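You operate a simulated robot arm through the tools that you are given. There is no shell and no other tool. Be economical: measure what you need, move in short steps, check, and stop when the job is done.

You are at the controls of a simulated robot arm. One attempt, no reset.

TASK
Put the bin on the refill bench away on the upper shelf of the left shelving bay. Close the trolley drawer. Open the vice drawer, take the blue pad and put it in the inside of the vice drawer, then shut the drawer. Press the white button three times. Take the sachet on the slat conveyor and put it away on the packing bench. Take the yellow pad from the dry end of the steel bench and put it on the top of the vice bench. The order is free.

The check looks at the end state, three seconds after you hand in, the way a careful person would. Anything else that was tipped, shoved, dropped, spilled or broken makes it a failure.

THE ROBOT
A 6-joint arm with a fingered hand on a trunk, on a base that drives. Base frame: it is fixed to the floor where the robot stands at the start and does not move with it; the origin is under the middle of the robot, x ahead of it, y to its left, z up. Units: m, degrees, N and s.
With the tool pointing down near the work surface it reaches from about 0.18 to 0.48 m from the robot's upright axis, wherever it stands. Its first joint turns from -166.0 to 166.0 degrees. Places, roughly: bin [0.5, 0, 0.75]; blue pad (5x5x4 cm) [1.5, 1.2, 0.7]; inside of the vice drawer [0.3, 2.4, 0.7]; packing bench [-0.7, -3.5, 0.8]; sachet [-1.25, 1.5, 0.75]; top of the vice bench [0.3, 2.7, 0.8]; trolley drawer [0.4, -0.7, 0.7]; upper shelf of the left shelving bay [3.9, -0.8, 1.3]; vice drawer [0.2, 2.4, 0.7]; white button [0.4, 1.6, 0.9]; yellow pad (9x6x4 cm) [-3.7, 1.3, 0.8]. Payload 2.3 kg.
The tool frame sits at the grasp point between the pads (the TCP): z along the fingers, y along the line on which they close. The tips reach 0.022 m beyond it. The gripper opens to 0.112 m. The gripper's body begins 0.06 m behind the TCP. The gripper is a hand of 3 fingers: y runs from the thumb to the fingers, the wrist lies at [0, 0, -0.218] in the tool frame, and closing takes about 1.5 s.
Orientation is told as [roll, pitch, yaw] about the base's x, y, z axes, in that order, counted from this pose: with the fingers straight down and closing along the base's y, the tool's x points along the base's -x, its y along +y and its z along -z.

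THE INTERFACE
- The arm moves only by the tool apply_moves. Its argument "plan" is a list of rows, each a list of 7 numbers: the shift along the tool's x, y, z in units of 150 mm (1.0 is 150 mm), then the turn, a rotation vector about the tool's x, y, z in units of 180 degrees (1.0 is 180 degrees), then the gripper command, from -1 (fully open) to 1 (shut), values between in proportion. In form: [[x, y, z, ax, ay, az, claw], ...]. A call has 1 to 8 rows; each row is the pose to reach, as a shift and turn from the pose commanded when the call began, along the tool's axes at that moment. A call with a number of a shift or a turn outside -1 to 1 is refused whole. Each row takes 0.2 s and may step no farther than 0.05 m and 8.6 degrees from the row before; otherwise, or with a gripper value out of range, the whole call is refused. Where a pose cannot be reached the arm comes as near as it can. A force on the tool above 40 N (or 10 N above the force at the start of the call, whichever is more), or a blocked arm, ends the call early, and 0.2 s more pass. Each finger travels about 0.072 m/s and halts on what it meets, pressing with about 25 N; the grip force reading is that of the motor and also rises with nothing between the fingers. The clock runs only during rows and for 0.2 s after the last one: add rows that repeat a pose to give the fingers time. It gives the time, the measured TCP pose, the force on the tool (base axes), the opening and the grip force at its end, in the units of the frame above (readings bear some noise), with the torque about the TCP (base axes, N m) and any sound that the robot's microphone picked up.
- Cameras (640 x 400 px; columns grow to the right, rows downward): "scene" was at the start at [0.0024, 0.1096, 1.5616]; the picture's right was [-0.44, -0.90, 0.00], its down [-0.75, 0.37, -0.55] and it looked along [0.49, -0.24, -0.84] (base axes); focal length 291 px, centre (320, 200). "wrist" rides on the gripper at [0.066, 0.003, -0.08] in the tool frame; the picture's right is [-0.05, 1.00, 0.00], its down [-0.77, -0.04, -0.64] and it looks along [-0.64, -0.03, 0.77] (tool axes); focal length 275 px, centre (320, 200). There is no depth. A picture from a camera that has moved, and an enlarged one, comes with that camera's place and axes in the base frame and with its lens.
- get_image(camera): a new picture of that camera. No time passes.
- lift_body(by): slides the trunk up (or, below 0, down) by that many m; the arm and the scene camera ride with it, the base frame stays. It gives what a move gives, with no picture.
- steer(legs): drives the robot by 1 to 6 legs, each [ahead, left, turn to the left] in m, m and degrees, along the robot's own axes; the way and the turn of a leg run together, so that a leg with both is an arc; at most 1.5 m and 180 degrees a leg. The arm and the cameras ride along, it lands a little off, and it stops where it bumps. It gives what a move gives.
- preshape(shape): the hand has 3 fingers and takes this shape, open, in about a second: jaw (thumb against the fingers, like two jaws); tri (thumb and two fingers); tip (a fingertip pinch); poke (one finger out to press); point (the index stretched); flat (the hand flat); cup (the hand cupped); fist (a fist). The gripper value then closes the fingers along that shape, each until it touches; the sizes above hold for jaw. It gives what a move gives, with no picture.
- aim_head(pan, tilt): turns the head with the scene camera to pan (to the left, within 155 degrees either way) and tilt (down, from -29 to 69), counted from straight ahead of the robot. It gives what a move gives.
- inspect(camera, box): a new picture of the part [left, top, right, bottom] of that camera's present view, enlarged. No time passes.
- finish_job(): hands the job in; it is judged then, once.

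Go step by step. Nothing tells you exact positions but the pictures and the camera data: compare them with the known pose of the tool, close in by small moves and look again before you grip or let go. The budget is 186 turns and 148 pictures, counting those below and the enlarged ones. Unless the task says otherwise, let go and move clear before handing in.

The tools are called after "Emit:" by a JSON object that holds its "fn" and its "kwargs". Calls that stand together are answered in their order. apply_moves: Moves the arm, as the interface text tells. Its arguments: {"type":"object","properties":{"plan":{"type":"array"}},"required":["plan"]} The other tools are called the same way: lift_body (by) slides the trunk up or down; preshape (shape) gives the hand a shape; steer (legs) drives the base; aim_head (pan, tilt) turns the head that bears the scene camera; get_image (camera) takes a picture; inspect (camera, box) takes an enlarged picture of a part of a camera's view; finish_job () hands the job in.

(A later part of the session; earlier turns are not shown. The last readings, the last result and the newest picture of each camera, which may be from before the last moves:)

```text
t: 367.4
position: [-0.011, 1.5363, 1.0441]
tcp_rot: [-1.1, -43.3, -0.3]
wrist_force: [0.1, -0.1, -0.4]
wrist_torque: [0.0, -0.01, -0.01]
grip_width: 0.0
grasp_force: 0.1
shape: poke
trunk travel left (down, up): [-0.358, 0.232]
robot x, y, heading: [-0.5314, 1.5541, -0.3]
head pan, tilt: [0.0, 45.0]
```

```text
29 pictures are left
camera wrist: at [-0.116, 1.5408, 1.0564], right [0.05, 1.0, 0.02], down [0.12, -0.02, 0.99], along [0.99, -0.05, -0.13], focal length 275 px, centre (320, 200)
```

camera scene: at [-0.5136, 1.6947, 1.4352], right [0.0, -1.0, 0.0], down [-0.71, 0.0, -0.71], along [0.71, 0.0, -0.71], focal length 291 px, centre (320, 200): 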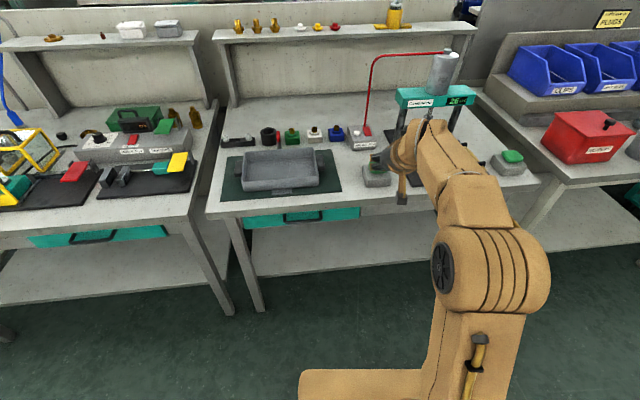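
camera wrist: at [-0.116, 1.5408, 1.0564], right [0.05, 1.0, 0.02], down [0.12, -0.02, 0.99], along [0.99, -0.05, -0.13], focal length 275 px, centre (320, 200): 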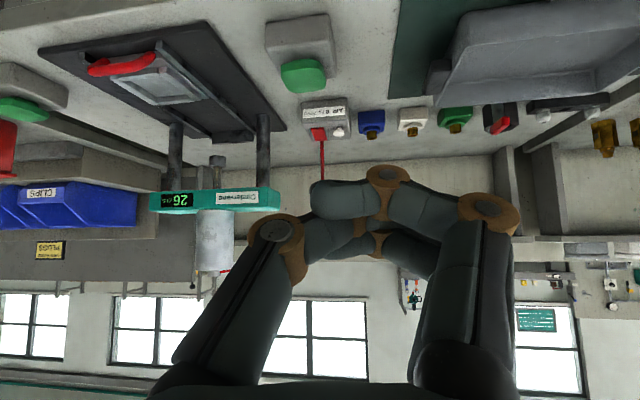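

Poke curls the finger sideways; I'll use the closed jaw fingertips, whose geometry I know. I move up to the button.

Emit:
{"fn": "preshape", "kwargs": {"shape": "jaw"}}

Emit:
{"fn": "apply_moves", "kwargs": {"plan": [[0, 0, 0, 0, 0, 0, 1], [0, 0, 0, 0, 0, 0, 1], [0, 0, 0, 0, 0, 0, 1], [0, 0, 0, 0, 0, 0, 1], [0, 0, 0, 0, 0, 0, 1], [0, 0, 0, 0, 0, 0, 1], [0, 0, 0, 0, 0, 0, 1], [0, 0, 0, 0, 0, 0, 1]]}}

Emit:
{"fn": "steer", "kwargs": {"legs": [[0.28, 0.018, 0]]}}

Emit:
{"fn": "apply_moves", "kwargs": {"plan": [[-0.17, 0, 0.16, 0, 0, 0, 1], [-0.3, 0, 0.32, 0, 0, 0, 1], [-0.4, 0, 0.48, 0, 0, 0, 1], [-0.5, 0, 0.64, 0, 0, 0, 1], [-0.5, 0, 0.8, 0, 0, 0, 1]]}}

Emit:
{"fn": "get_image", "kwargs": {"camera": "wrist"}}

Emit:
{"fn": "inspect", "kwargs": {"camera": "scene", "box": [280, 80, 480, 205]}}

```text
t: 368.3
position: [-0.0118, 1.5353, 1.0433]
tcp_rot: [-1.1, -43.3, -0.4]
wrist_force: [0.4, -0.4, 0.8]
wrist_torque: [0.03, 0.01, -0.02]
grip_width: 0.1118
grasp_force: 0.0
shape: jaw
trunk travel left (down, up): [-0.358, 0.232]
robot x, y, heading: [-0.5372, 1.5529, -0.2]
head pan, tilt: [0.0, 45.0]
```

```text
t: 370.1
position: [-0.012, 1.537, 1.0431]
tcp_rot: [-1.1, -43.4, -0.3]
wrist_force: [-0.4, -0.3, 0.2]
wrist_torque: [0.0, 0.0, 0.01]
grip_width: 0.0
grasp_force: 24.6
shape: jaw
trunk travel left (down, up): [-0.358, 0.232]
robot x, y, heading: [-0.5344, 1.5528, -0.2]
head pan, tilt: [0.0, 45.0]
```

```text
t: 372.1
position: [0.2686, 1.5551, 1.0424]
tcp_rot: [-1.1, -43.3, -0.3]
wrist_force: [-0.9, 0.0, -0.1]
wrist_torque: [-0.01, 0.0, 0.02]
grip_width: 0.0
grasp_force: 25.2
shape: jaw
trunk travel left (down, up): [-0.358, 0.232]
robot x, y, heading: [-0.2554, 1.5701, -0.4]
head pan, tilt: [0.0, 45.0]
```

```text
t: 373.3
position: [0.369, 1.5532, 1.0013]
tcp_rot: [-1.2, -43.3, -0.1]
wrist_force: [-0.4, 1.0, 0.1]
wrist_torque: [0.01, 0.0, -0.02]
grip_width: 0.0
grasp_force: 25.4
shape: jaw
out of reach, approached as far as the arm can: row 3, 4, 5
trunk travel left (down, up): [-0.358, 0.232]
robot x, y, heading: [-0.252, 1.5708, 0.0]
head pan, tilt: [0.0, 45.0]
```

```text
28 pictures are left
camera wrist: at [0.2654, 1.5566, 1.0142], right [0.05, 1.0, 0.02], down [0.12, -0.02, 0.99], along [0.99, -0.05, -0.12], focal length 275 px, centre (320, 200)
```

wrist: 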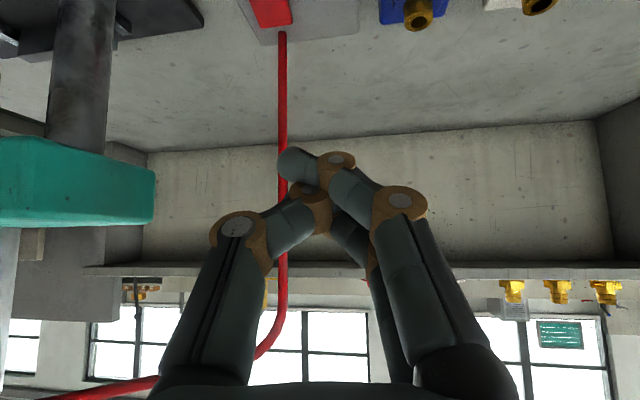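

```text
3.20 times, centred on (380, 142) of scene
camera zoom: at [-0.2345, 1.7123, 1.4352], right [0.0, -1.0, 0.0], down [-0.71, 0.0, -0.71], along [0.71, 0.0, -0.71], focal length 931 px, centre (128, 384)
```

zoom: 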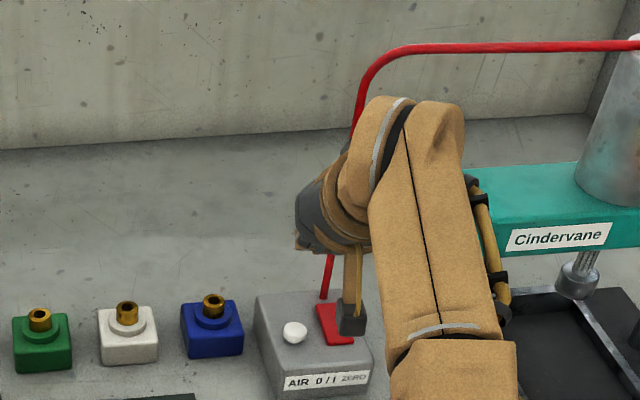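

The button top is at about (0.418, 1.555, 0.852). I go down and forward to just above it.

Emit:
{"fn": "apply_moves", "kwargs": {"plan": [[0.09, 0, 0.22, 0, 0, 0, 1], [0.18, 0, 0.44, 0, 0, 0, 1], [0.26, 0, 0.64, 0, 0, 0, 1]]}}

```text
t: 374.1
position: [0.3932, 1.5506, 0.9028]
tcp_rot: [-1.1, -43.3, -0.2]
wrist_force: [0.4, -0.6, -0.1]
wrist_torque: [0.0, 0.02, 0.0]
grip_width: 0.0002
grasp_force: 25.3
shape: jaw
out of reach, approached as far as the arm can: row 2, 3
trunk travel left (down, up): [-0.358, 0.232]
robot x, y, heading: [-0.2542, 1.5683, -0.2]
head pan, tilt: [0.0, 45.0]
```

Emit:
{"fn": "steer", "kwargs": {"legs": [[0.02, 0.005, 0]]}}

Emit:
{"fn": "lift_body", "kwargs": {"by": -0.018}}

Emit:
{"fn": "get_image", "kwargs": {"camera": "wrist"}}

Emit:
{"fn": "inspect", "kwargs": {"camera": "scene", "box": [290, 110, 450, 210]}}

```text
t: 374.9
position: [0.4133, 1.5569, 0.9018]
tcp_rot: [-1.1, -43.3, -0.2]
wrist_force: [-0.1, -0.7, -0.8]
wrist_torque: [0.02, -0.01, 0.02]
grip_width: 0.0001
grasp_force: 24.7
shape: jaw
trunk travel left (down, up): [-0.358, 0.232]
robot x, y, heading: [-0.2363, 1.578, 0.2]
head pan, tilt: [0.0, 45.0]
```

```text
t: 375.5
position: [0.413, 1.5557, 0.8849]
tcp_rot: [-1.1, -43.3, -0.3]
wrist_force: [-0.2, 0.5, 0.6]
wrist_torque: [0.02, 0.01, 0.05]
grip_width: 0.0001
grasp_force: 25.3
shape: jaw
trunk travel left (down, up): [-0.34, 0.25]
robot x, y, heading: [-0.2321, 1.5736, -0.5]
head pan, tilt: [0.0, 45.0]
```

```text
26 pictures are left
camera wrist: at [0.3094, 1.5598, 0.8983], right [0.05, 1.0, 0.02], down [0.12, -0.02, 0.99], along [0.99, -0.05, -0.13], focal length 275 px, centre (320, 200)
```

wrist: 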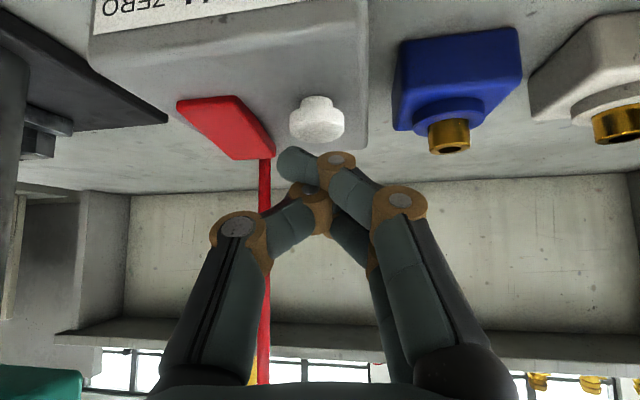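

```text
4.00 times, centred on (370, 160) of scene
camera zoom: at [-0.2139, 1.7172, 1.4171], right [0.0, -1.0, 0.0], down [-0.71, 0.0, -0.71], along [0.71, 0.0, -0.71], focal length 1164 px, centre (120, 360)
```

zoom: 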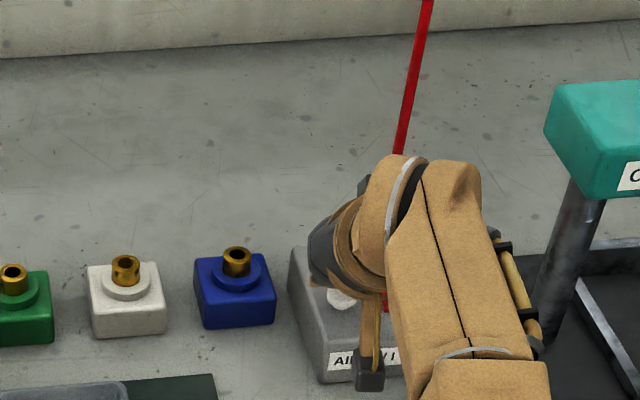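

The fingertip is right above the white cap. I press in small steps and read the force.

Emit:
{"fn": "lift_body", "kwargs": {"by": -0.006}}

Emit:
{"fn": "lift_body", "kwargs": {"by": -0.004}}

Emit:
{"fn": "lift_body", "kwargs": {"by": -0.003}}

```text
t: 376.1
position: [0.4133, 1.5563, 0.8797]
tcp_rot: [-1.0, -43.2, -0.2]
wrist_force: [1.2, 1.0, 0.3]
wrist_torque: [-0.01, 0.01, -0.01]
grip_width: 0.0002
grasp_force: 25.2
shape: jaw
trunk travel left (down, up): [-0.334, 0.256]
robot x, y, heading: [-0.2365, 1.5746, -0.2]
head pan, tilt: [0.0, 45.0]
```

```text
t: 376.6
position: [0.4123, 1.5551, 0.8761]
tcp_rot: [-1.1, -43.4, -0.3]
wrist_force: [-0.1, 0.4, 2.9]
wrist_torque: [-0.04, -0.03, 0.01]
grip_width: 0.0002
grasp_force: 25.1
shape: jaw
trunk travel left (down, up): [-0.33, 0.26]
robot x, y, heading: [-0.2339, 1.5757, -0.1]
head pan, tilt: [0.0, 45.0]
heard: click
```

```text
t: 377.1
position: [0.4127, 1.5556, 0.874]
tcp_rot: [-1.2, -43.4, -0.2]
wrist_force: [1.2, 0.7, 7.9]
wrist_torque: [-0.05, -0.01, 0.03]
grip_width: 0.0
grasp_force: 25.6
shape: jaw
trunk travel left (down, up): [-0.327, 0.263]
robot x, y, heading: [-0.2315, 1.575, -0.0]
head pan, tilt: [0.0, 45.0]
```

One click heard. Release and repeat twice, listening each time.

Emit:
{"fn": "lift_body", "kwargs": {"by": 0.015}}

Emit:
{"fn": "lift_body", "kwargs": {"by": -0.014}}

Emit:
{"fn": "lift_body", "kwargs": {"by": 0.015}}

Emit:
{"fn": "lift_body", "kwargs": {"by": -0.014}}

Emit:
{"fn": "lift_body", "kwargs": {"by": 0.03}}

```text
t: 377.8
position: [0.4133, 1.556, 0.8878]
tcp_rot: [-1.0, -43.3, -0.2]
wrist_force: [0.2, 0.6, -0.2]
wrist_torque: [-0.03, -0.03, 0.01]
grip_width: 0.0
grasp_force: 25.3
shape: jaw
trunk travel left (down, up): [-0.342, 0.248]
robot x, y, heading: [-0.2338, 1.5731, -0.3]
head pan, tilt: [0.0, 45.0]
```

```text
t: 378.4
position: [0.4136, 1.5562, 0.874]
tcp_rot: [-1.1, -43.4, -0.3]
wrist_force: [0.5, 0.3, 5.1]
wrist_torque: [-0.06, -0.02, -0.02]
grip_width: 0.0001
grasp_force: 25.4
shape: jaw
trunk travel left (down, up): [-0.328, 0.262]
robot x, y, heading: [-0.2325, 1.5753, -0.1]
head pan, tilt: [0.0, 45.0]
heard: click
```

```text
t: 379.0
position: [0.413, 1.5564, 0.8878]
tcp_rot: [-1.1, -43.3, -0.2]
wrist_force: [0.8, 0.7, 0.2]
wrist_torque: [0.0, 0.0, -0.01]
grip_width: 0.0
grasp_force: 25.2
shape: jaw
trunk travel left (down, up): [-0.343, 0.247]
robot x, y, heading: [-0.2326, 1.5779, -0.2]
head pan, tilt: [0.0, 45.0]
```

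```text
t: 379.6
position: [0.413, 1.5566, 0.8752]
tcp_rot: [-1.0, -43.4, -0.2]
wrist_force: [-0.3, 1.1, 2.3]
wrist_torque: [0.05, 0.01, 0.01]
grip_width: 0.0
grasp_force: 24.8
shape: jaw
trunk travel left (down, up): [-0.329, 0.261]
robot x, y, heading: [-0.2359, 1.5748, -0.1]
head pan, tilt: [0.0, 45.0]
heard: click
```

```text
t: 380.4
position: [0.413, 1.5556, 0.9048]
tcp_rot: [-1.0, -43.4, -0.1]
wrist_force: [-1.1, 0.4, 0.0]
wrist_torque: [-0.01, -0.03, -0.02]
grip_width: 0.0
grasp_force: 25.2
shape: jaw
trunk travel left (down, up): [-0.359, 0.231]
robot x, y, heading: [-0.2346, 1.5705, -0.2]
head pan, tilt: [0.0, 45.0]
```

Three clicks counted. Next the trolley drawer: I retract the arm, drive to y≈-0.6 and prepare to push its face beside the handle.

Emit:
{"fn": "steer", "kwargs": {"legs": [[-0.2, 0, 0]]}}

Emit:
{"fn": "apply_moves", "kwargs": {"plan": [[0.01, 0, -0.23, 0, 0, 0, 1], [0.02, 0, -0.46, 0, 0, 0, 1], [0.04, 0, -0.69, 0, 0, 0, 1], [0.05, 0, -0.92, 0, 0, 0, 1]]}}

Emit:
{"fn": "apply_moves", "kwargs": {"plan": [[0.01, 0, -0.23, 0, 0, 0, 1], [0.02, 0, -0.46, 0, 0, 0, 1], [0.04, 0, -0.69, 0, 0, 0, 1], [0.05, 0, -0.92, 0, 0, 0, 1]]}}

Emit:
{"fn": "steer", "kwargs": {"legs": [[0, -1.1, 0], [0.21, -0.4, 0], [0, -0.66, 0]]}}

Emit:
{"fn": "aim_head", "kwargs": {"pan": -20, "tilt": 55}}

Emit:
{"fn": "get_image", "kwargs": {"camera": "scene"}}

```text
t: 382.0
position: [0.2121, 1.556, 0.9047]
tcp_rot: [-1.1, -43.4, -0.2]
wrist_force: [-0.4, -0.5, -0.6]
wrist_torque: [0.01, -0.01, -0.02]
grip_width: 0.0003
grasp_force: 24.8
shape: jaw
trunk travel left (down, up): [-0.359, 0.231]
robot x, y, heading: [-0.4323, 1.5784, -0.0]
head pan, tilt: [0.0, 45.0]
```

```text
t: 383.0
position: [0.1117, 1.5601, 0.9989]
tcp_rot: [-1.2, -43.4, -0.2]
wrist_force: [-0.4, 0.2, -0.6]
wrist_torque: [-0.01, -0.01, 0.02]
grip_width: 0.0001
grasp_force: 25.2
shape: jaw
trunk travel left (down, up): [-0.359, 0.231]
robot x, y, heading: [-0.4312, 1.5754, -0.1]
head pan, tilt: [0.0, 45.0]
```

```text
t: 384.0
position: [0.0125, 1.5624, 1.0941]
tcp_rot: [-1.1, -43.3, -0.2]
wrist_force: [0.5, -0.1, 0.0]
wrist_torque: [-0.02, 0.0, -0.05]
grip_width: 0.0
grasp_force: 24.8
shape: jaw
trunk travel left (down, up): [-0.359, 0.231]
robot x, y, heading: [-0.4355, 1.5754, 0.0]
head pan, tilt: [0.0, 45.0]
```

```text
t: 395.1
position: [0.2217, -0.584, 1.094]
tcp_rot: [-1.0, -43.3, -0.2]
wrist_force: [0.3, 0.8, -0.5]
wrist_torque: [-0.02, 0.01, 0.04]
grip_width: 0.0
grasp_force: 24.7
shape: jaw
trunk travel left (down, up): [-0.359, 0.231]
robot x, y, heading: [-0.2242, -0.572, 0.1]
head pan, tilt: [0.0, 45.0]
```

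```text
t: 396.0
position: [0.2215, -0.5836, 1.0945]
tcp_rot: [-1.1, -43.3, -0.2]
wrist_force: [-0.1, -0.3, -0.1]
wrist_torque: [-0.02, 0.0, 0.02]
grip_width: 0.0
grasp_force: 24.8
shape: jaw
trunk travel left (down, up): [-0.359, 0.231]
robot x, y, heading: [-0.2286, -0.5723, 0.1]
head pan, tilt: [-20.0, 55.0]
```

```text
24 pictures are left
camera scene: at [-0.2196, -0.4539, 1.4228], right [-0.34, -0.94, 0.0], down [-0.77, 0.28, -0.57], along [0.54, -0.2, -0.82], focal length 291 px, centre (320, 200)
```

scene: 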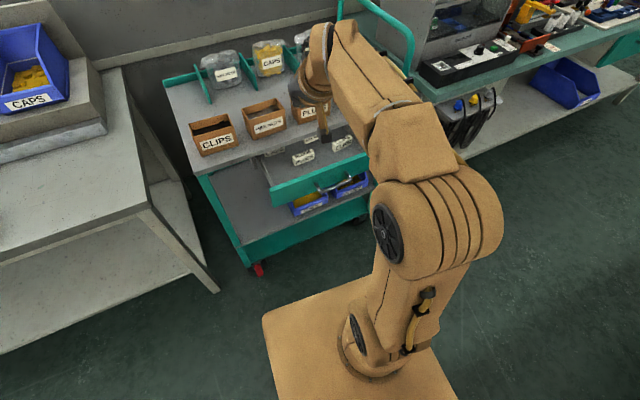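

The drawer face is at x≈0.31 from y≈-0.49 to -0.82; my hand is at y=-0.584, left of the handle. I lower and push gently by driving ahead.

Emit:
{"fn": "lift_body", "kwargs": {"by": -0.357}}

Emit:
{"fn": "steer", "kwargs": {"legs": [[0.12, 0, 0]]}}

Emit:
{"fn": "inspect", "kwargs": {"camera": "scene", "box": [180, 30, 440, 240]}}

```text
t: 399.4
position: [0.2196, -0.5852, 0.7376]
tcp_rot: [-1.2, -43.2, -0.1]
wrist_force: [-0.7, 1.0, 0.9]
wrist_torque: [-0.01, -0.01, -0.01]
grip_width: 0.0
grasp_force: 25.0
shape: jaw
trunk travel left (down, up): [-0.002, 0.588]
robot x, y, heading: [-0.2261, -0.5672, -0.1]
head pan, tilt: [-20.0, 55.0]
```

```text
t: 400.7
position: [0.3392, -0.5848, 0.7371]
tcp_rot: [-1.1, -43.2, -0.1]
wrist_force: [-0.2, -0.1, 0.2]
wrist_torque: [0.02, 0.02, 0.01]
grip_width: 0.0
grasp_force: 24.7
shape: jaw
trunk travel left (down, up): [-0.002, 0.588]
robot x, y, heading: [-0.1121, -0.5705, 0.3]
head pan, tilt: [-20.0, 55.0]
```

```text
1.90 times, centred on (310, 135) of scene
camera zoom: at [-0.1007, -0.454, 1.0657], right [-0.34, -0.94, 0.0], down [-0.77, 0.28, -0.57], along [0.54, -0.2, -0.82], focal length 554 px, centre (339, 324)
```

zoom: 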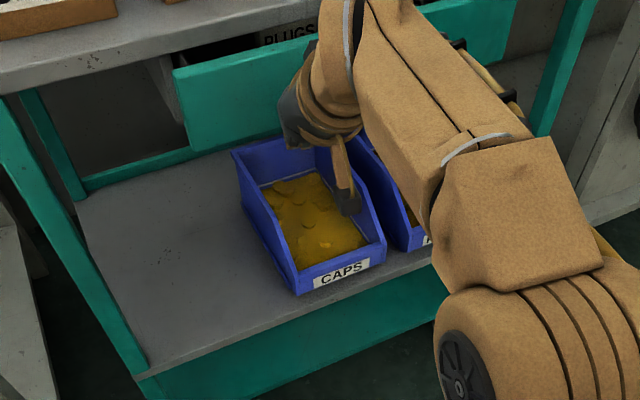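

It moves freely. Continue pushing in small steps.

Emit:
{"fn": "steer", "kwargs": {"legs": [[0.05, 0, 0]]}}

Emit:
{"fn": "steer", "kwargs": {"legs": [[0.03, 0, 0]]}}

Emit:
{"fn": "inspect", "kwargs": {"camera": "scene", "box": [180, 30, 440, 240]}}

```text
t: 401.6
position: [0.3906, -0.5842, 0.7371]
tcp_rot: [-1.1, -43.4, -0.1]
wrist_force: [0.2, 0.0, 0.0]
wrist_torque: [0.02, 0.01, 0.03]
grip_width: 0.0
grasp_force: 25.3
shape: jaw
trunk travel left (down, up): [-0.002, 0.588]
robot x, y, heading: [-0.0603, -0.5743, -0.1]
head pan, tilt: [-20.0, 55.0]
```

```text
t: 402.4
position: [0.3965, -0.5819, 0.7339]
tcp_rot: [-0.5, -42.5, -0.8]
wrist_force: [-4.1, 8.2, -4.6]
wrist_torque: [-0.03, -0.12, -0.18]
grip_width: 0.0001
grasp_force: 25.1
shape: jaw
trunk travel left (down, up): [-0.002, 0.588]
robot x, y, heading: [-0.0499, -0.5711, -0.0]
head pan, tilt: [-20.0, 55.0]
stopped in leg 1: the force on the tool passed its limit at 59 N (the readings are from after the stop); the commanded pose is now the measured one
```

```text
1.90 times, centred on (310, 135) of scene
camera zoom: at [-0.0418, -0.4526, 1.0657], right [-0.34, -0.94, 0.0], down [-0.77, 0.28, -0.57], along [0.54, -0.2, -0.82], focal length 554 px, centre (339, 324)
```

zoom: 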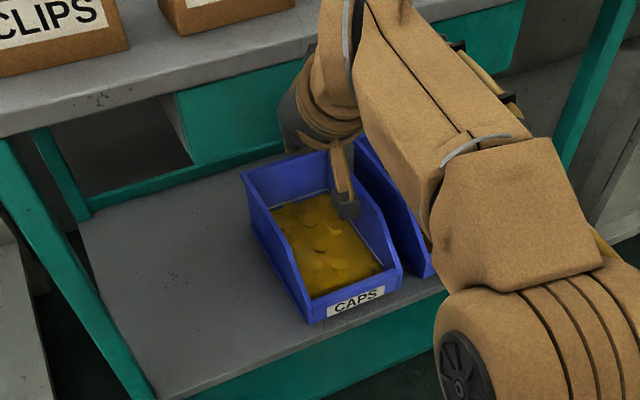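

The drawer hit its stop. I back off, raise the hand, move up the aisle, turn towards the conveyor and look.

Emit:
{"fn": "steer", "kwargs": {"legs": [[-0.17, 0, 0]]}}

Emit:
{"fn": "lift_body", "kwargs": {"by": 0.45}}

Emit:
{"fn": "get_image", "kwargs": {"camera": "scene"}}

Emit:
{"fn": "steer", "kwargs": {"legs": [[0, 0.65, 0], [-0.25, 0.75, 0], [0, 0, 180], [0, -0.5, 0]]}}

Emit:
{"fn": "aim_head", "kwargs": {"pan": 0, "tilt": 50}}

Emit:
{"fn": "get_image", "kwargs": {"camera": "scene"}}

```text
t: 403.8
position: [0.2287, -0.5828, 0.7341]
tcp_rot: [-0.4, -42.6, -0.9]
wrist_force: [0.9, -0.2, -0.4]
wrist_torque: [0.01, 0.03, -0.03]
grip_width: 0.0
grasp_force: 24.9
shape: jaw
trunk travel left (down, up): [-0.002, 0.588]
robot x, y, heading: [-0.2156, -0.5709, -0.2]
head pan, tilt: [-20.0, 55.0]
```

```text
refused: 0.45 is not a number from -0.4 to 0.4
```

```text
21 pictures are left
camera scene: at [-0.2108, -0.4538, 1.0657], right [-0.34, -0.94, 0.0], down [-0.77, 0.28, -0.57], along [0.54, -0.2, -0.82], focal length 291 px, centre (320, 200)
```

scene: 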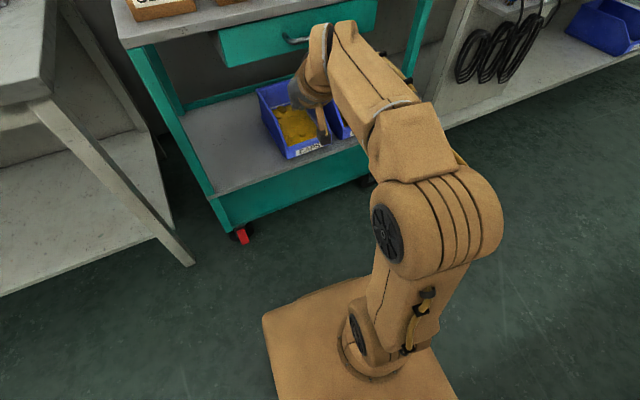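

```text
t: 417.8
position: [-0.8964, 0.9105, 0.74]
tcp_rot: [-0.7, -43.4, 170.7]
wrist_force: [19.5, 5.9, 12.7]
wrist_torque: [-0.08, 0.04, 0.13]
grip_width: 0.0
grasp_force: 24.9
shape: jaw
trunk travel left (down, up): [-0.002, 0.588]
robot x, y, heading: [-0.4573, 0.83, 171.5]
head pan, tilt: [-20.0, 55.0]
stopped in leg 3: the force on the tool passed its limit at 44 N (the readings are from after the stop); the commanded pose is now the measured one
```

```text
t: 418.6
position: [-0.8963, 0.9093, 0.7396]
tcp_rot: [-0.8, -43.4, 170.7]
wrist_force: [19.0, 10.0, 20.7]
wrist_torque: [-0.11, 0.15, 0.05]
grip_width: 0.0
grasp_force: 24.7
shape: jaw
trunk travel left (down, up): [-0.002, 0.588]
robot x, y, heading: [-0.4592, 0.8278, 171.4]
head pan, tilt: [0.0, 50.0]
```

```text
20 pictures are left
camera scene: at [-0.4928, 0.6932, 1.0727], right [0.15, 0.99, 0.0], down [0.75, -0.12, -0.65], along [-0.64, 0.1, -0.76], focal length 291 px, centre (320, 200)
```

scene: 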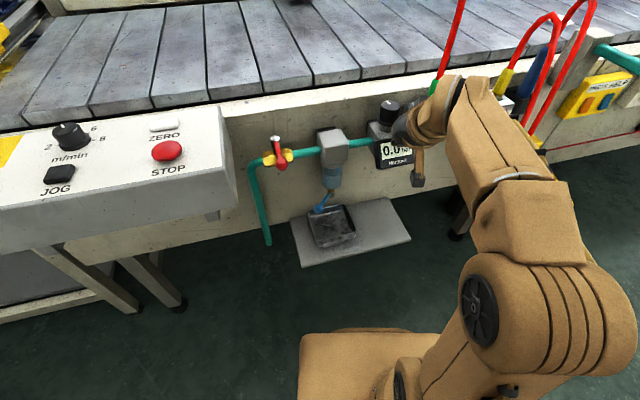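

The lift had been refused (too large), so the hand was still low and touched the regulator on the conveyor front. I back straight away, raise in two steps and inspect.

Emit:
{"fn": "steer", "kwargs": {"legs": [[-0.12, 0, 0]]}}

Emit:
{"fn": "lift_body", "kwargs": {"by": 0.4}}

Emit:
{"fn": "get_image", "kwargs": {"camera": "scene"}}

```text
t: 419.9
position: [-0.781, 0.8909, 0.7378]
tcp_rot: [-0.8, -43.0, 170.7]
wrist_force: [-0.5, 0.3, 0.9]
wrist_torque: [-0.03, 0.02, 0.04]
grip_width: 0.0
grasp_force: 25.1
shape: jaw
trunk travel left (down, up): [-0.002, 0.588]
robot x, y, heading: [-0.3415, 0.8106, 171.6]
head pan, tilt: [0.0, 50.0]
```

```text
t: 423.7
position: [-0.7796, 0.8919, 1.1379]
tcp_rot: [-0.7, -43.1, 170.8]
wrist_force: [0.3, -0.3, 0.5]
wrist_torque: [-0.01, -0.01, 0.01]
grip_width: 0.0
grasp_force: 25.1
shape: jaw
trunk travel left (down, up): [-0.402, 0.188]
robot x, y, heading: [-0.3402, 0.8102, 171.2]
head pan, tilt: [0.0, 50.0]
```

```text
19 pictures are left
camera scene: at [-0.3783, 0.6741, 1.4722], right [0.15, 0.99, 0.0], down [0.76, -0.11, -0.64], along [-0.64, 0.09, -0.77], focal length 291 px, centre (320, 200)
```

scene: 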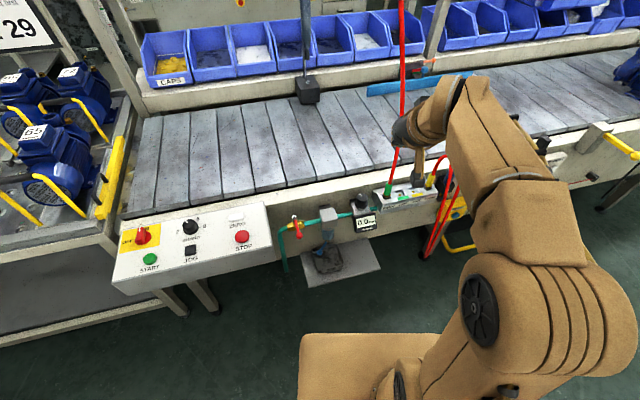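

Nothing looks displaced at the regulator. I square up to heading 180°, move along to y≈1.34 in front of the sachet, and lower the tilt.

Emit:
{"fn": "steer", "kwargs": {"legs": [[0, 0, 8.7], [0, -0.525, 0]]}}

Emit:
{"fn": "apply_moves", "kwargs": {"plan": [[0, 0, 0.2, 0, 0.025, 0, -0.6], [0, 0, 0.4, 0, 0.05, 0, -0.6], [0, 0, 0.6, 0, 0.075, 0, -0.6], [0, 0, 0.8, 0, 0.1, 0, -0.6], [-0.1, 0, 0.95, 0, 0.1, 0, -0.6], [-0.1, 0, 0.95, 0, 0.1, 0, -0.6]]}}

Emit:
{"fn": "get_image", "kwargs": {"camera": "wrist"}}

```text
t: 427.4
position: [-0.7901, 1.3482, 1.1382]
tcp_rot: [-0.6, -43.0, 179.8]
wrist_force: [-0.5, 0.4, 0.8]
wrist_torque: [-0.02, 0.04, 0.03]
grip_width: 0.0
grasp_force: 24.7
shape: jaw
trunk travel left (down, up): [-0.402, 0.188]
robot x, y, heading: [-0.3437, 1.3317, -179.4]
head pan, tilt: [0.0, 50.0]
```

```text
t: 428.8
position: [-0.8957, 1.3498, 1.0421]
tcp_rot: [-0.6, -25.0, 179.6]
wrist_force: [0.5, 0.3, 0.6]
wrist_torque: [-0.04, -0.03, 0.01]
grip_width: 0.0894
grasp_force: 0.1
shape: jaw
trunk travel left (down, up): [-0.402, 0.188]
robot x, y, heading: [-0.3416, 1.3362, -179.4]
head pan, tilt: [0.0, 50.0]
```

```text
18 pictures are left
camera wrist: at [-0.8018, 1.3436, 1.0863], right [-0.06, -1.0, 0.01], down [-0.43, 0.03, 0.9], along [-0.9, 0.05, -0.43], focal length 275 px, centre (320, 200)
```

wrist: 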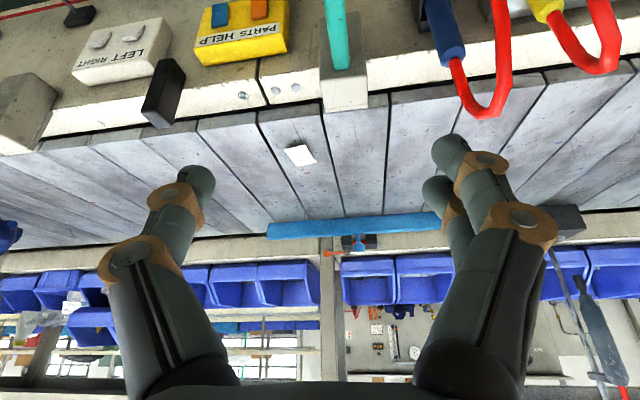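

The sachet is at about (-1.195, 1.40, 0.815). I drive 0.27 ahead, 0.05 right, then lower part of the way.

Emit:
{"fn": "steer", "kwargs": {"legs": [[0.27, -0.05, -0.6]]}}

Emit:
{"fn": "lift_body", "kwargs": {"by": -0.12}}

Emit:
{"fn": "get_image", "kwargs": {"camera": "wrist"}}

```text
t: 430.7
position: [-1.1661, 1.4038, 1.0421]
tcp_rot: [-0.7, -25.0, 178.9]
wrist_force: [-0.8, 0.4, -0.1]
wrist_torque: [0.0, -0.03, 0.0]
grip_width: 0.0891
grasp_force: 0.1
shape: jaw
trunk travel left (down, up): [-0.402, 0.188]
robot x, y, heading: [-0.612, 1.3878, 179.8]
head pan, tilt: [0.0, 50.0]
```

```text
t: 432.2
position: [-1.1663, 1.4048, 0.9228]
tcp_rot: [-0.6, -25.0, 178.9]
wrist_force: [-0.1, 0.0, -0.4]
wrist_torque: [0.01, 0.01, 0.0]
grip_width: 0.0893
grasp_force: 0.0
shape: jaw
trunk travel left (down, up): [-0.282, 0.308]
robot x, y, heading: [-0.6162, 1.3836, 179.8]
head pan, tilt: [0.0, 50.0]
```

```text
17 pictures are left
camera wrist: at [-1.0727, 1.3979, 0.9666], right [-0.07, -1.0, 0.01], down [-0.43, 0.04, 0.9], along [-0.9, 0.06, -0.43], focal length 275 px, centre (320, 200)
```

wrist: 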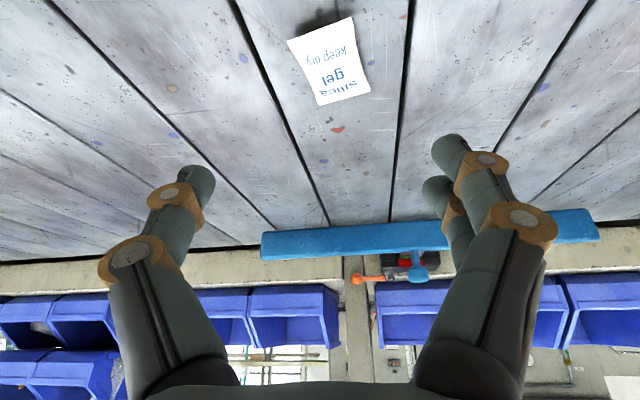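

Sachet at (-1.189, 1.399, 0.815). I centre over it, lower to just above the slats and close.

Emit:
{"fn": "steer", "kwargs": {"legs": [[0.015, 0.005, 0]]}}

Emit:
{"fn": "lift_body", "kwargs": {"by": -0.079}}

Emit:
{"fn": "get_image", "kwargs": {"camera": "wrist"}}

```text
t: 433.0
position: [-1.1822, 1.3994, 0.9212]
tcp_rot: [-0.6, -25.0, 178.9]
wrist_force: [0.1, 0.7, -0.6]
wrist_torque: [-0.01, 0.01, 0.03]
grip_width: 0.0895
grasp_force: 0.0
shape: jaw
trunk travel left (down, up): [-0.282, 0.308]
robot x, y, heading: [-0.628, 1.3823, 179.8]
head pan, tilt: [0.0, 50.0]
```

```text
t: 434.2
position: [-1.1821, 1.3998, 0.843]
tcp_rot: [-0.7, -25.0, 179.0]
wrist_force: [0.3, 0.2, -1.0]
wrist_torque: [-0.03, 0.02, -0.01]
grip_width: 0.0894
grasp_force: 0.0
shape: jaw
trunk travel left (down, up): [-0.203, 0.387]
robot x, y, heading: [-0.6311, 1.382, 179.8]
head pan, tilt: [0.0, 50.0]
```

```text
16 pictures are left
camera wrist: at [-1.0878, 1.3928, 0.8875], right [-0.07, -1.0, 0.01], down [-0.43, 0.04, 0.9], along [-0.9, 0.06, -0.43], focal length 275 px, centre (320, 200)
```

wrist: 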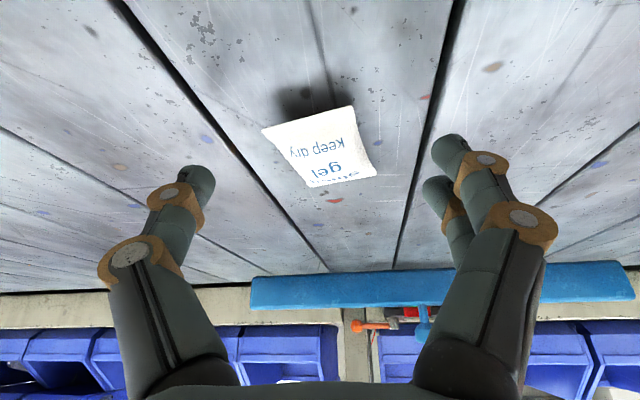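

Emit:
{"fn": "lift_body", "kwargs": {"by": -0.004}}

Emit:
{"fn": "apply_moves", "kwargs": {"plan": [[0, 0, 0, 0, 0, 0, 0.2], [0, 0, 0, 0, 0, 0, 0.6], [0, 0, 0, 0, 0, 0, 1], [0, 0, 0, 0, 0, 0, 1], [0, 0, 0, 0, 0, 0, 1], [0, 0, 0, 0, 0, 0, 1], [0, 0, 0, 0, 0, 0, 1], [0, 0, 0, 0, 0, 0, 1]]}}

Emit:
{"fn": "lift_body", "kwargs": {"by": 0.1}}

Emit:
{"fn": "get_image", "kwargs": {"camera": "wrist"}}

```text
t: 434.7
position: [-1.1808, 1.3996, 0.8386]
tcp_rot: [-0.7, -25.0, 178.8]
wrist_force: [0.1, 0.2, 0.5]
wrist_torque: [0.0, -0.02, -0.03]
grip_width: 0.0891
grasp_force: 0.0
shape: jaw
trunk travel left (down, up): [-0.199, 0.391]
robot x, y, heading: [-0.6306, 1.3816, 179.8]
head pan, tilt: [0.0, 50.0]
```

```text
t: 436.5
position: [-1.1812, 1.4004, 0.8388]
tcp_rot: [-0.5, -25.0, 178.8]
wrist_force: [0.1, -0.2, -0.8]
wrist_torque: [0.01, 0.03, -0.01]
grip_width: 0.0003
grasp_force: 24.9
shape: jaw
trunk travel left (down, up): [-0.199, 0.391]
robot x, y, heading: [-0.6284, 1.3804, 179.6]
head pan, tilt: [0.0, 50.0]
```

```text
t: 437.8
position: [-1.1804, 1.3987, 0.9379]
tcp_rot: [-0.5, -25.0, 178.9]
wrist_force: [0.4, -0.3, 0.6]
wrist_torque: [-0.01, -0.01, 0.0]
grip_width: 0.0
grasp_force: 24.7
shape: jaw
trunk travel left (down, up): [-0.299, 0.291]
robot x, y, heading: [-0.6318, 1.3809, 179.7]
head pan, tilt: [0.0, 50.0]
```

```text
15 pictures are left
camera wrist: at [-1.0879, 1.3927, 0.9835], right [-0.07, -1.0, 0.01], down [-0.43, 0.04, 0.9], along [-0.9, 0.06, -0.43], focal length 275 px, centre (320, 200)
```

wrist: 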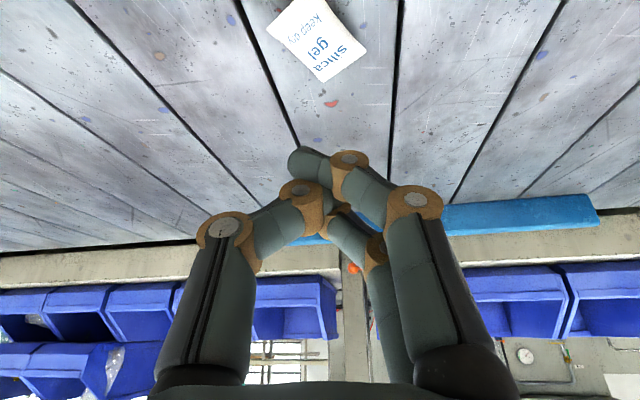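

The fingers closed above it; both views now give the sachet at (-1.217, 1.40, 0.79). I reopen, shift 0.027 ahead and go lower, feeling for the slats.

Emit:
{"fn": "apply_moves", "kwargs": {"plan": [[0, 0, 0, 0, 0, 0, 0], [0, 0, 0, 0, 0, 0, -0.4], [0, 0, 0, 0, 0, 0, -0.4], [0, 0, 0, 0, 0, 0, -0.4], [0, 0, 0, 0, 0, 0, -0.4], [0, 0, 0, 0, 0, 0, -0.4]]}}

Emit:
{"fn": "steer", "kwargs": {"legs": [[0.027, 0, 0]]}}

Emit:
{"fn": "lift_body", "kwargs": {"by": -0.113}}

Emit:
{"fn": "lift_body", "kwargs": {"by": -0.005}}

Emit:
{"fn": "lift_body", "kwargs": {"by": -0.004}}

```text
t: 439.2
position: [-1.1813, 1.399, 0.9379]
tcp_rot: [-0.6, -25.1, 178.9]
wrist_force: [0.5, 0.3, -0.6]
wrist_torque: [-0.01, 0.03, -0.03]
grip_width: 0.078
grasp_force: 0.1
shape: jaw
trunk travel left (down, up): [-0.299, 0.291]
robot x, y, heading: [-0.6299, 1.386, 179.9]
head pan, tilt: [0.0, 50.0]
```

```text
t: 440.0
position: [-1.2084, 1.3992, 0.9387]
tcp_rot: [-0.7, -25.1, 178.8]
wrist_force: [-0.5, -0.4, 0.1]
wrist_torque: [-0.02, 0.01, 0.0]
grip_width: 0.078
grasp_force: 0.2
shape: jaw
trunk travel left (down, up): [-0.299, 0.291]
robot x, y, heading: [-0.6573, 1.3813, 179.8]
head pan, tilt: [0.0, 50.0]
```

```text
t: 441.5
position: [-1.2078, 1.4, 0.8268]
tcp_rot: [-0.6, -25.0, 178.8]
wrist_force: [0.4, 0.4, 2.5]
wrist_torque: [-0.12, -0.04, -0.02]
grip_width: 0.0774
grasp_force: 0.1
shape: jaw
trunk travel left (down, up): [-0.186, 0.404]
robot x, y, heading: [-0.6587, 1.3847, 180.0]
head pan, tilt: [0.0, 50.0]
```

```text
t: 442.0
position: [-1.2062, 1.4014, 0.8249]
tcp_rot: [-0.6, -25.5, 178.8]
wrist_force: [-9.8, 2.8, 31.0]
wrist_torque: [-1.45, 0.16, -0.5]
grip_width: 0.0766
grasp_force: 0.1
shape: jaw
trunk travel left (down, up): [-0.181, 0.409]
robot x, y, heading: [-0.6575, 1.3793, 179.7]
head pan, tilt: [0.0, 50.0]
```

```text
t: 442.4
position: [-1.2074, 1.3999, 0.8247]
tcp_rot: [-0.6, -25.9, 178.7]
wrist_force: [1.9, 1.6, 20.5]
wrist_torque: [-1.01, -0.11, 0.08]
grip_width: 0.077
grasp_force: 0.1
shape: jaw
trunk travel left (down, up): [-0.179, 0.411]
robot x, y, heading: [-0.6547, 1.382, 179.7]
head pan, tilt: [0.0, 50.0]
stopped: the force on the tool passed its limit at 45 N (the readings are from after the stop); the commanded pose is now the measured one
```

Contact with the slats at ≈0.826. I lift 4 mm and close, then lift and look.

Emit:
{"fn": "lift_body", "kwargs": {"by": 0.006}}

Emit:
{"fn": "apply_moves", "kwargs": {"plan": [[0, 0, 0, 0, 0, 0, 0.2], [0, 0, 0, 0, 0, 0, 0.6], [0, 0, 0, 0, 0, 0, 1], [0, 0, 0, 0, 0, 0, 1], [0, 0, 0, 0, 0, 0, 1], [0, 0, 0, 0, 0, 0, 1], [0, 0, 0, 0, 0, 0, 1]]}}

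Emit:
{"fn": "lift_body", "kwargs": {"by": 0.15}}

Emit:
{"fn": "get_image", "kwargs": {"camera": "wrist"}}

```text
t: 443.0
position: [-1.2093, 1.3998, 0.8268]
tcp_rot: [-0.5, -25.3, 178.7]
wrist_force: [-0.4, -1.0, 1.1]
wrist_torque: [-0.05, 0.0, -0.01]
grip_width: 0.0785
grasp_force: 0.1
shape: jaw
trunk travel left (down, up): [-0.185, 0.405]
robot x, y, heading: [-0.659, 1.3813, 179.4]
head pan, tilt: [0.0, 50.0]
```

```text
t: 444.6
position: [-1.2087, 1.4009, 0.8275]
tcp_rot: [-0.6, -25.6, 178.8]
wrist_force: [-0.4, 1.1, 4.7]
wrist_torque: [0.05, 0.04, 0.06]
grip_width: 0.0182
grasp_force: 24.7
shape: jaw
trunk travel left (down, up): [-0.185, 0.405]
robot x, y, heading: [-0.6575, 1.3804, 179.8]
head pan, tilt: [0.0, 50.0]
```

```text
t: 446.3
position: [-1.2092, 1.3995, 0.9771]
tcp_rot: [-0.7, -25.4, 178.8]
wrist_force: [-0.2, -0.3, -1.3]
wrist_torque: [0.02, -0.01, -0.03]
grip_width: 0.0178
grasp_force: 24.7
shape: jaw
trunk travel left (down, up): [-0.335, 0.255]
robot x, y, heading: [-0.6574, 1.3821, 180.1]
head pan, tilt: [0.0, 50.0]
```

```text
14 pictures are left
camera wrist: at [-1.1156, 1.3931, 1.021], right [-0.07, -1.0, 0.01], down [-0.42, 0.04, 0.91], along [-0.9, 0.06, -0.42], focal length 275 px, centre (320, 200)
```

wrist: 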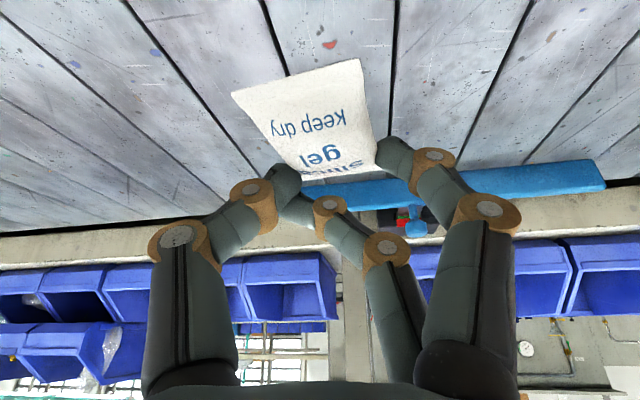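

The sachet is held. I raise it, back off, turn to face -y and drive down the aisle to the packing bench.

Emit:
{"fn": "lift_body", "kwargs": {"by": 0.25}}

Emit:
{"fn": "steer", "kwargs": {"legs": [[-0.35, 0, 0], [0, 0, 90], [1.35, 0.17, 0], [1.5, 0, 0], [1.2, 0.06, 0], [0.65, 0, 0]]}}

Emit:
{"fn": "aim_head", "kwargs": {"pan": -50, "tilt": 45}}

Emit:
{"fn": "get_image", "kwargs": {"camera": "scene"}}

```text
t: 448.9
position: [-1.2107, 1.4002, 1.227]
tcp_rot: [-0.7, -25.4, 178.8]
wrist_force: [-0.6, 1.3, -0.8]
wrist_torque: [-0.02, 0.0, -0.01]
grip_width: 0.0179
grasp_force: 25.2
shape: jaw
trunk travel left (down, up): [-0.585, 0.005]
robot x, y, heading: [-0.6571, 1.3805, 179.8]
head pan, tilt: [0.0, 50.0]
```

```text
t: 477.3
position: [-0.1373, -3.8774, 1.2269]
tcp_rot: [-0.7, -25.4, -91.4]
wrist_force: [0.7, 0.0, -0.5]
wrist_torque: [-0.01, 0.0, 0.03]
grip_width: 0.0175
grasp_force: 25.0
shape: jaw
trunk travel left (down, up): [-0.585, 0.005]
robot x, y, heading: [-0.1127, -3.3262, -90.5]
head pan, tilt: [0.0, 50.0]
```

```text
t: 478.5
position: [-0.1368, -3.8759, 1.2281]
tcp_rot: [-0.8, -25.4, -91.4]
wrist_force: [0.6, -0.9, 0.3]
wrist_torque: [-0.01, -0.01, -0.02]
grip_width: 0.0173
grasp_force: 24.7
shape: jaw
trunk travel left (down, up): [-0.585, 0.005]
robot x, y, heading: [-0.1181, -3.3279, -90.4]
head pan, tilt: [-50.0, 45.0]
```

```text
13 pictures are left
camera scene: at [-0.0384, -3.3173, 1.6622], right [-0.64, 0.77, 0.0], down [0.54, 0.45, -0.71], along [-0.54, -0.45, -0.71], focal length 291 px, centre (320, 200)
```

scene: 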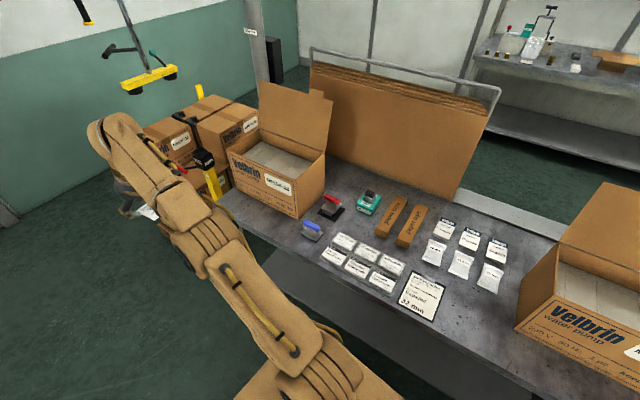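

The packing bench has a row of silica sachets; there is free space in front of them at about (-0.63, -3.22). I turn to face the bench and move the sachet over that spot.

Emit:
{"fn": "steer", "kwargs": {"legs": [[-0.09, 0.04, 0], [0, 0, -89.5]]}}

Emit:
{"fn": "lift_body", "kwargs": {"by": -0.25}}

Emit:
{"fn": "get_image", "kwargs": {"camera": "wrist"}}

```text
t: 483.5
position: [-0.6274, -3.2199, 1.2268]
tcp_rot: [-0.5, -25.4, 179.1]
wrist_force: [0.0, -0.4, -0.1]
wrist_torque: [-0.02, 0.01, 0.02]
grip_width: 0.0173
grasp_force: 25.4
shape: jaw
trunk travel left (down, up): [-0.585, 0.005]
robot x, y, heading: [-0.078, -3.2346, -179.9]
head pan, tilt: [-50.0, 45.0]
```

```text
t: 486.0
position: [-0.6265, -3.2179, 0.9766]
tcp_rot: [-0.6, -25.3, 179.1]
wrist_force: [0.5, 0.7, -0.4]
wrist_torque: [0.0, -0.02, 0.0]
grip_width: 0.0172
grasp_force: 24.8
shape: jaw
trunk travel left (down, up): [-0.335, 0.255]
robot x, y, heading: [-0.0726, -3.2361, -180.0]
head pan, tilt: [-50.0, 45.0]
```

```text
12 pictures are left
camera wrist: at [-0.5341, -3.2253, 1.0211], right [-0.06, -1.0, 0.01], down [-0.42, 0.04, 0.91], along [-0.9, 0.05, -0.42], focal length 275 px, centre (320, 200)
```

wrist: 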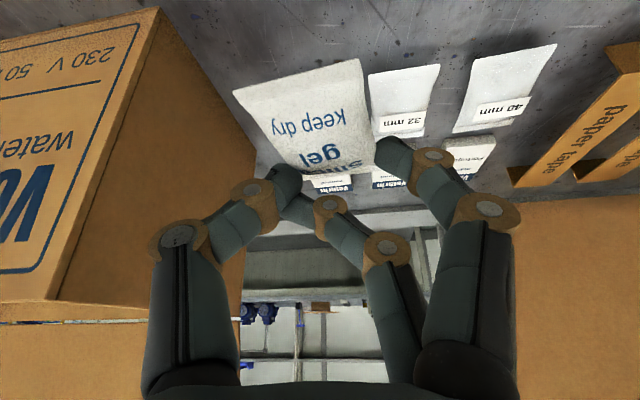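

The drop spot is clear. I lower until I feel the bench, then release.

Emit:
{"fn": "lift_body", "kwargs": {"by": -0.13}}

Emit:
{"fn": "lift_body", "kwargs": {"by": -0.015}}

Emit:
{"fn": "inspect", "kwargs": {"camera": "scene", "box": [200, 150, 460, 400]}}

```text
t: 487.6
position: [-0.6282, -3.2193, 0.8459]
tcp_rot: [-0.7, -25.3, 179.2]
wrist_force: [-0.2, 0.7, -0.8]
wrist_torque: [0.0, 0.01, -0.01]
grip_width: 0.0171
grasp_force: 25.0
shape: jaw
trunk travel left (down, up): [-0.205, 0.385]
robot x, y, heading: [-0.0766, -3.2373, -179.9]
head pan, tilt: [-50.0, 45.0]
```

```text
t: 488.2
position: [-0.6272, -3.2191, 0.832]
tcp_rot: [-0.7, -25.3, 179.1]
wrist_force: [0.5, 0.3, -0.1]
wrist_torque: [0.01, -0.01, 0.01]
grip_width: 0.0172
grasp_force: 24.9
shape: jaw
trunk travel left (down, up): [-0.19, 0.4]
robot x, y, heading: [-0.0745, -3.2315, -179.8]
head pan, tilt: [-50.0, 45.0]
```

```text
1.60 times, centred on (330, 275) of scene
camera zoom: at [-0.0683, -3.313, 1.2672], right [0.76, 0.64, 0.0], down [0.46, -0.54, -0.71], along [-0.46, 0.54, -0.71], focal length 466 px, centre (304, 80)
```

zoom: 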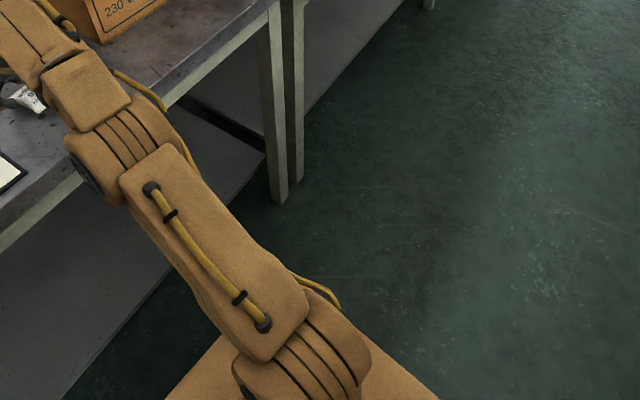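

Emit:
{"fn": "lift_body", "kwargs": {"by": -0.01}}

Emit:
{"fn": "lift_body", "kwargs": {"by": -0.01}}

Emit:
{"fn": "lift_body", "kwargs": {"by": -0.01}}

```text
t: 488.8
position: [-0.6269, -3.2179, 0.8271]
tcp_rot: [-0.7, -26.0, 179.2]
wrist_force: [-9.8, 4.8, 37.9]
wrist_torque: [0.02, 0.25, -0.02]
grip_width: 0.0195
grasp_force: 24.7
shape: jaw
trunk travel left (down, up): [-0.18, 0.41]
robot x, y, heading: [-0.074, -3.238, -179.8]
head pan, tilt: [-50.0, 45.0]
```

```text
t: 489.1
position: [-0.6283, -3.2175, 0.828]
tcp_rot: [-0.7, -26.3, 179.2]
wrist_force: [0.9, 0.8, 18.7]
wrist_torque: [0.05, 0.04, 0.06]
grip_width: 0.0196
grasp_force: 24.9
shape: jaw
trunk travel left (down, up): [-0.179, 0.411]
robot x, y, heading: [-0.0753, -3.2355, -179.8]
head pan, tilt: [-50.0, 45.0]
stopped: the force on the tool passed its limit at 56 N (the readings are from after the stop); the commanded pose is now the measured one
```

```text
t: 489.5
position: [-0.6286, -3.2164, 0.8268]
tcp_rot: [-1.1, -27.2, 179.3]
wrist_force: [3.2, -0.2, 18.8]
wrist_torque: [-0.03, -0.02, 0.03]
grip_width: 0.0196
grasp_force: 24.6
shape: jaw
trunk travel left (down, up): [-0.175, 0.415]
robot x, y, heading: [-0.0751, -3.2358, -179.8]
head pan, tilt: [-50.0, 45.0]
stopped: the force on the tool passed its limit at 47 N (the readings are from after the stop); the commanded pose is now the measured one
```

The sachet is pressed on the bench; I release, lift, and check it from above.

Emit:
{"fn": "lift_body", "kwargs": {"by": 0.004}}

Emit:
{"fn": "apply_moves", "kwargs": {"plan": [[0, 0, 0, 0, 0, 0, 0.6], [0, 0, 0, 0, 0, 0, 0.3], [0, 0, 0, 0, 0, 0, 0], [0, 0, 0, 0, 0, 0, 0], [0, 0, 0, 0, 0, 0, 0]]}}

Emit:
{"fn": "lift_body", "kwargs": {"by": 0.15}}

Emit:
{"fn": "lift_body", "kwargs": {"by": 0.25}}

Emit:
{"fn": "steer", "kwargs": {"legs": [[-0.12, 0, 0], [0, 0, 90], [1.3, 0, 0], [0.75, 0, 0]]}}

Emit:
{"fn": "aim_head", "kwargs": {"pan": -105, "tilt": 25}}

Emit:
{"fn": "get_image", "kwargs": {"camera": "scene"}}

```text
t: 490.1
position: [-0.63, -3.2172, 0.8272]
tcp_rot: [-0.9, -26.7, 179.2]
wrist_force: [3.7, -1.3, 6.7]
wrist_torque: [0.04, 0.0, -0.01]
grip_width: 0.0198
grasp_force: 24.9
shape: jaw
trunk travel left (down, up): [-0.179, 0.411]
robot x, y, heading: [-0.0804, -3.2383, -179.7]
head pan, tilt: [-50.0, 45.0]
```

```text
t: 491.3
position: [-0.6299, -3.218, 0.8282]
tcp_rot: [-0.9, -26.7, 179.3]
wrist_force: [0.2, 0.3, -0.1]
wrist_torque: [-0.03, 0.0, -0.02]
grip_width: 0.0553
grasp_force: 0.1
shape: jaw
trunk travel left (down, up): [-0.179, 0.411]
robot x, y, heading: [-0.0772, -3.2337, -179.8]
head pan, tilt: [-50.0, 45.0]
```

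```text
t: 493.0
position: [-0.6311, -3.2175, 0.9784]
tcp_rot: [-0.9, -26.6, 179.3]
wrist_force: [-0.9, -0.3, -0.3]
wrist_torque: [0.04, -0.02, -0.05]
grip_width: 0.0553
grasp_force: 0.0
shape: jaw
trunk travel left (down, up): [-0.329, 0.261]
robot x, y, heading: [-0.0803, -3.2364, -179.9]
head pan, tilt: [-50.0, 45.0]
```

```text
t: 495.6
position: [-0.6298, -3.2174, 1.2282]
tcp_rot: [-0.9, -26.7, 179.4]
wrist_force: [0.0, 0.4, 0.0]
wrist_torque: [-0.02, 0.02, 0.03]
grip_width: 0.0552
grasp_force: 0.0
shape: jaw
trunk travel left (down, up): [-0.579, 0.011]
robot x, y, heading: [-0.077, -3.2371, -180.0]
head pan, tilt: [-50.0, 45.0]
```

```text
t: 510.4
position: [0.0321, -5.8242, 1.2274]
tcp_rot: [-0.9, -26.8, -90.5]
wrist_force: [-0.6, -0.8, 0.0]
wrist_torque: [-0.01, -0.01, 0.0]
grip_width: 0.0554
grasp_force: 0.0
shape: jaw
trunk travel left (down, up): [-0.579, 0.011]
robot x, y, heading: [0.0485, -5.2675, -89.7]
head pan, tilt: [-50.0, 45.0]
```

```text
t: 511.6
position: [0.0322, -5.8244, 1.2278]
tcp_rot: [-0.8, -26.7, -90.4]
wrist_force: [-0.8, -0.2, 0.8]
wrist_torque: [-0.02, 0.0, 0.0]
grip_width: 0.0556
grasp_force: 0.0
shape: jaw
trunk travel left (down, up): [-0.579, 0.011]
robot x, y, heading: [0.0467, -5.2702, -89.9]
head pan, tilt: [-105.0, 25.0]
```

```text
10 pictures are left
camera scene: at [0.0969, -5.1855, 1.6864], right [0.25, 0.97, 0.0], down [0.41, -0.11, -0.91], along [-0.88, 0.23, -0.42], focal length 291 px, centre (320, 200)
```

scene: 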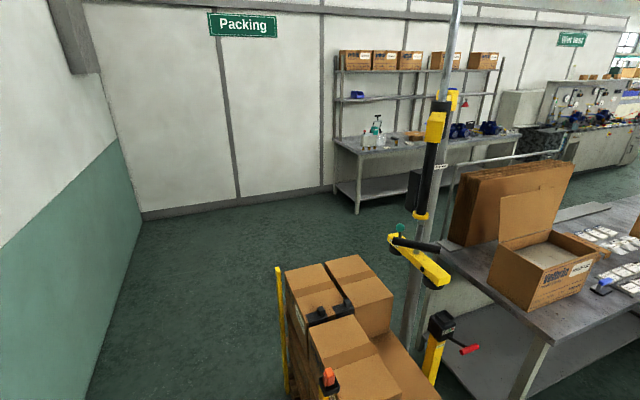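

Clear floor south of the pallet. I turn west, pass it along y≈-5.6, then go north in the back aisle.

Emit:
{"fn": "steer", "kwargs": {"legs": [[0, 0, -90], [0, 0.33, 0], [1.5, 0, 0], [0.6, 0, 0], [0, -1.5, 0], [0, -1.4, 0]]}}

Emit:
{"fn": "aim_head", "kwargs": {"pan": -65, "tilt": 20}}

Emit:
{"fn": "get_image", "kwargs": {"camera": "scene"}}

```text
t: 541.3
position: [-2.6061, -2.6745, 1.2272]
tcp_rot: [-0.8, -26.8, 178.2]
wrist_force: [-0.4, 0.3, -0.1]
wrist_torque: [0.02, 0.0, 0.0]
grip_width: 0.0553
grasp_force: 0.1
shape: jaw
trunk travel left (down, up): [-0.579, 0.011]
robot x, y, heading: [-2.051, -2.7013, 179.0]
head pan, tilt: [-105.0, 25.0]
```

```text
t: 542.4
position: [-2.6061, -2.674, 1.2282]
tcp_rot: [-0.9, -26.8, 178.3]
wrist_force: [0.0, 0.2, 0.3]
wrist_torque: [0.02, 0.01, -0.01]
grip_width: 0.0555
grasp_force: 0.1
shape: jaw
trunk travel left (down, up): [-0.579, 0.011]
robot x, y, heading: [-2.0546, -2.7022, 178.9]
head pan, tilt: [-65.0, 20.0]
```

```text
9 pictures are left
camera scene: at [-2.0333, -2.7578, 1.6945], right [0.91, 0.41, 0.0], down [0.14, -0.31, -0.94], along [-0.38, 0.86, -0.34], focal length 291 px, centre (320, 200)
```

scene: 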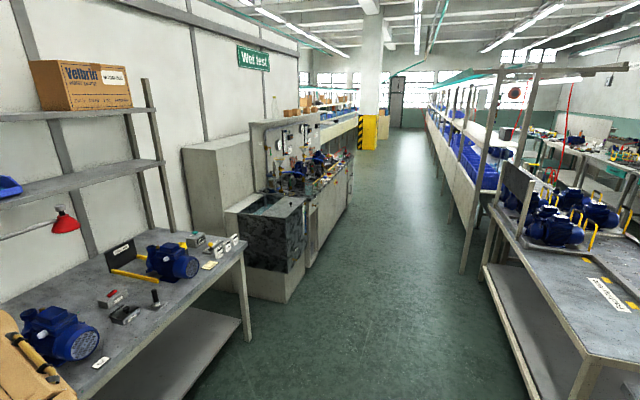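

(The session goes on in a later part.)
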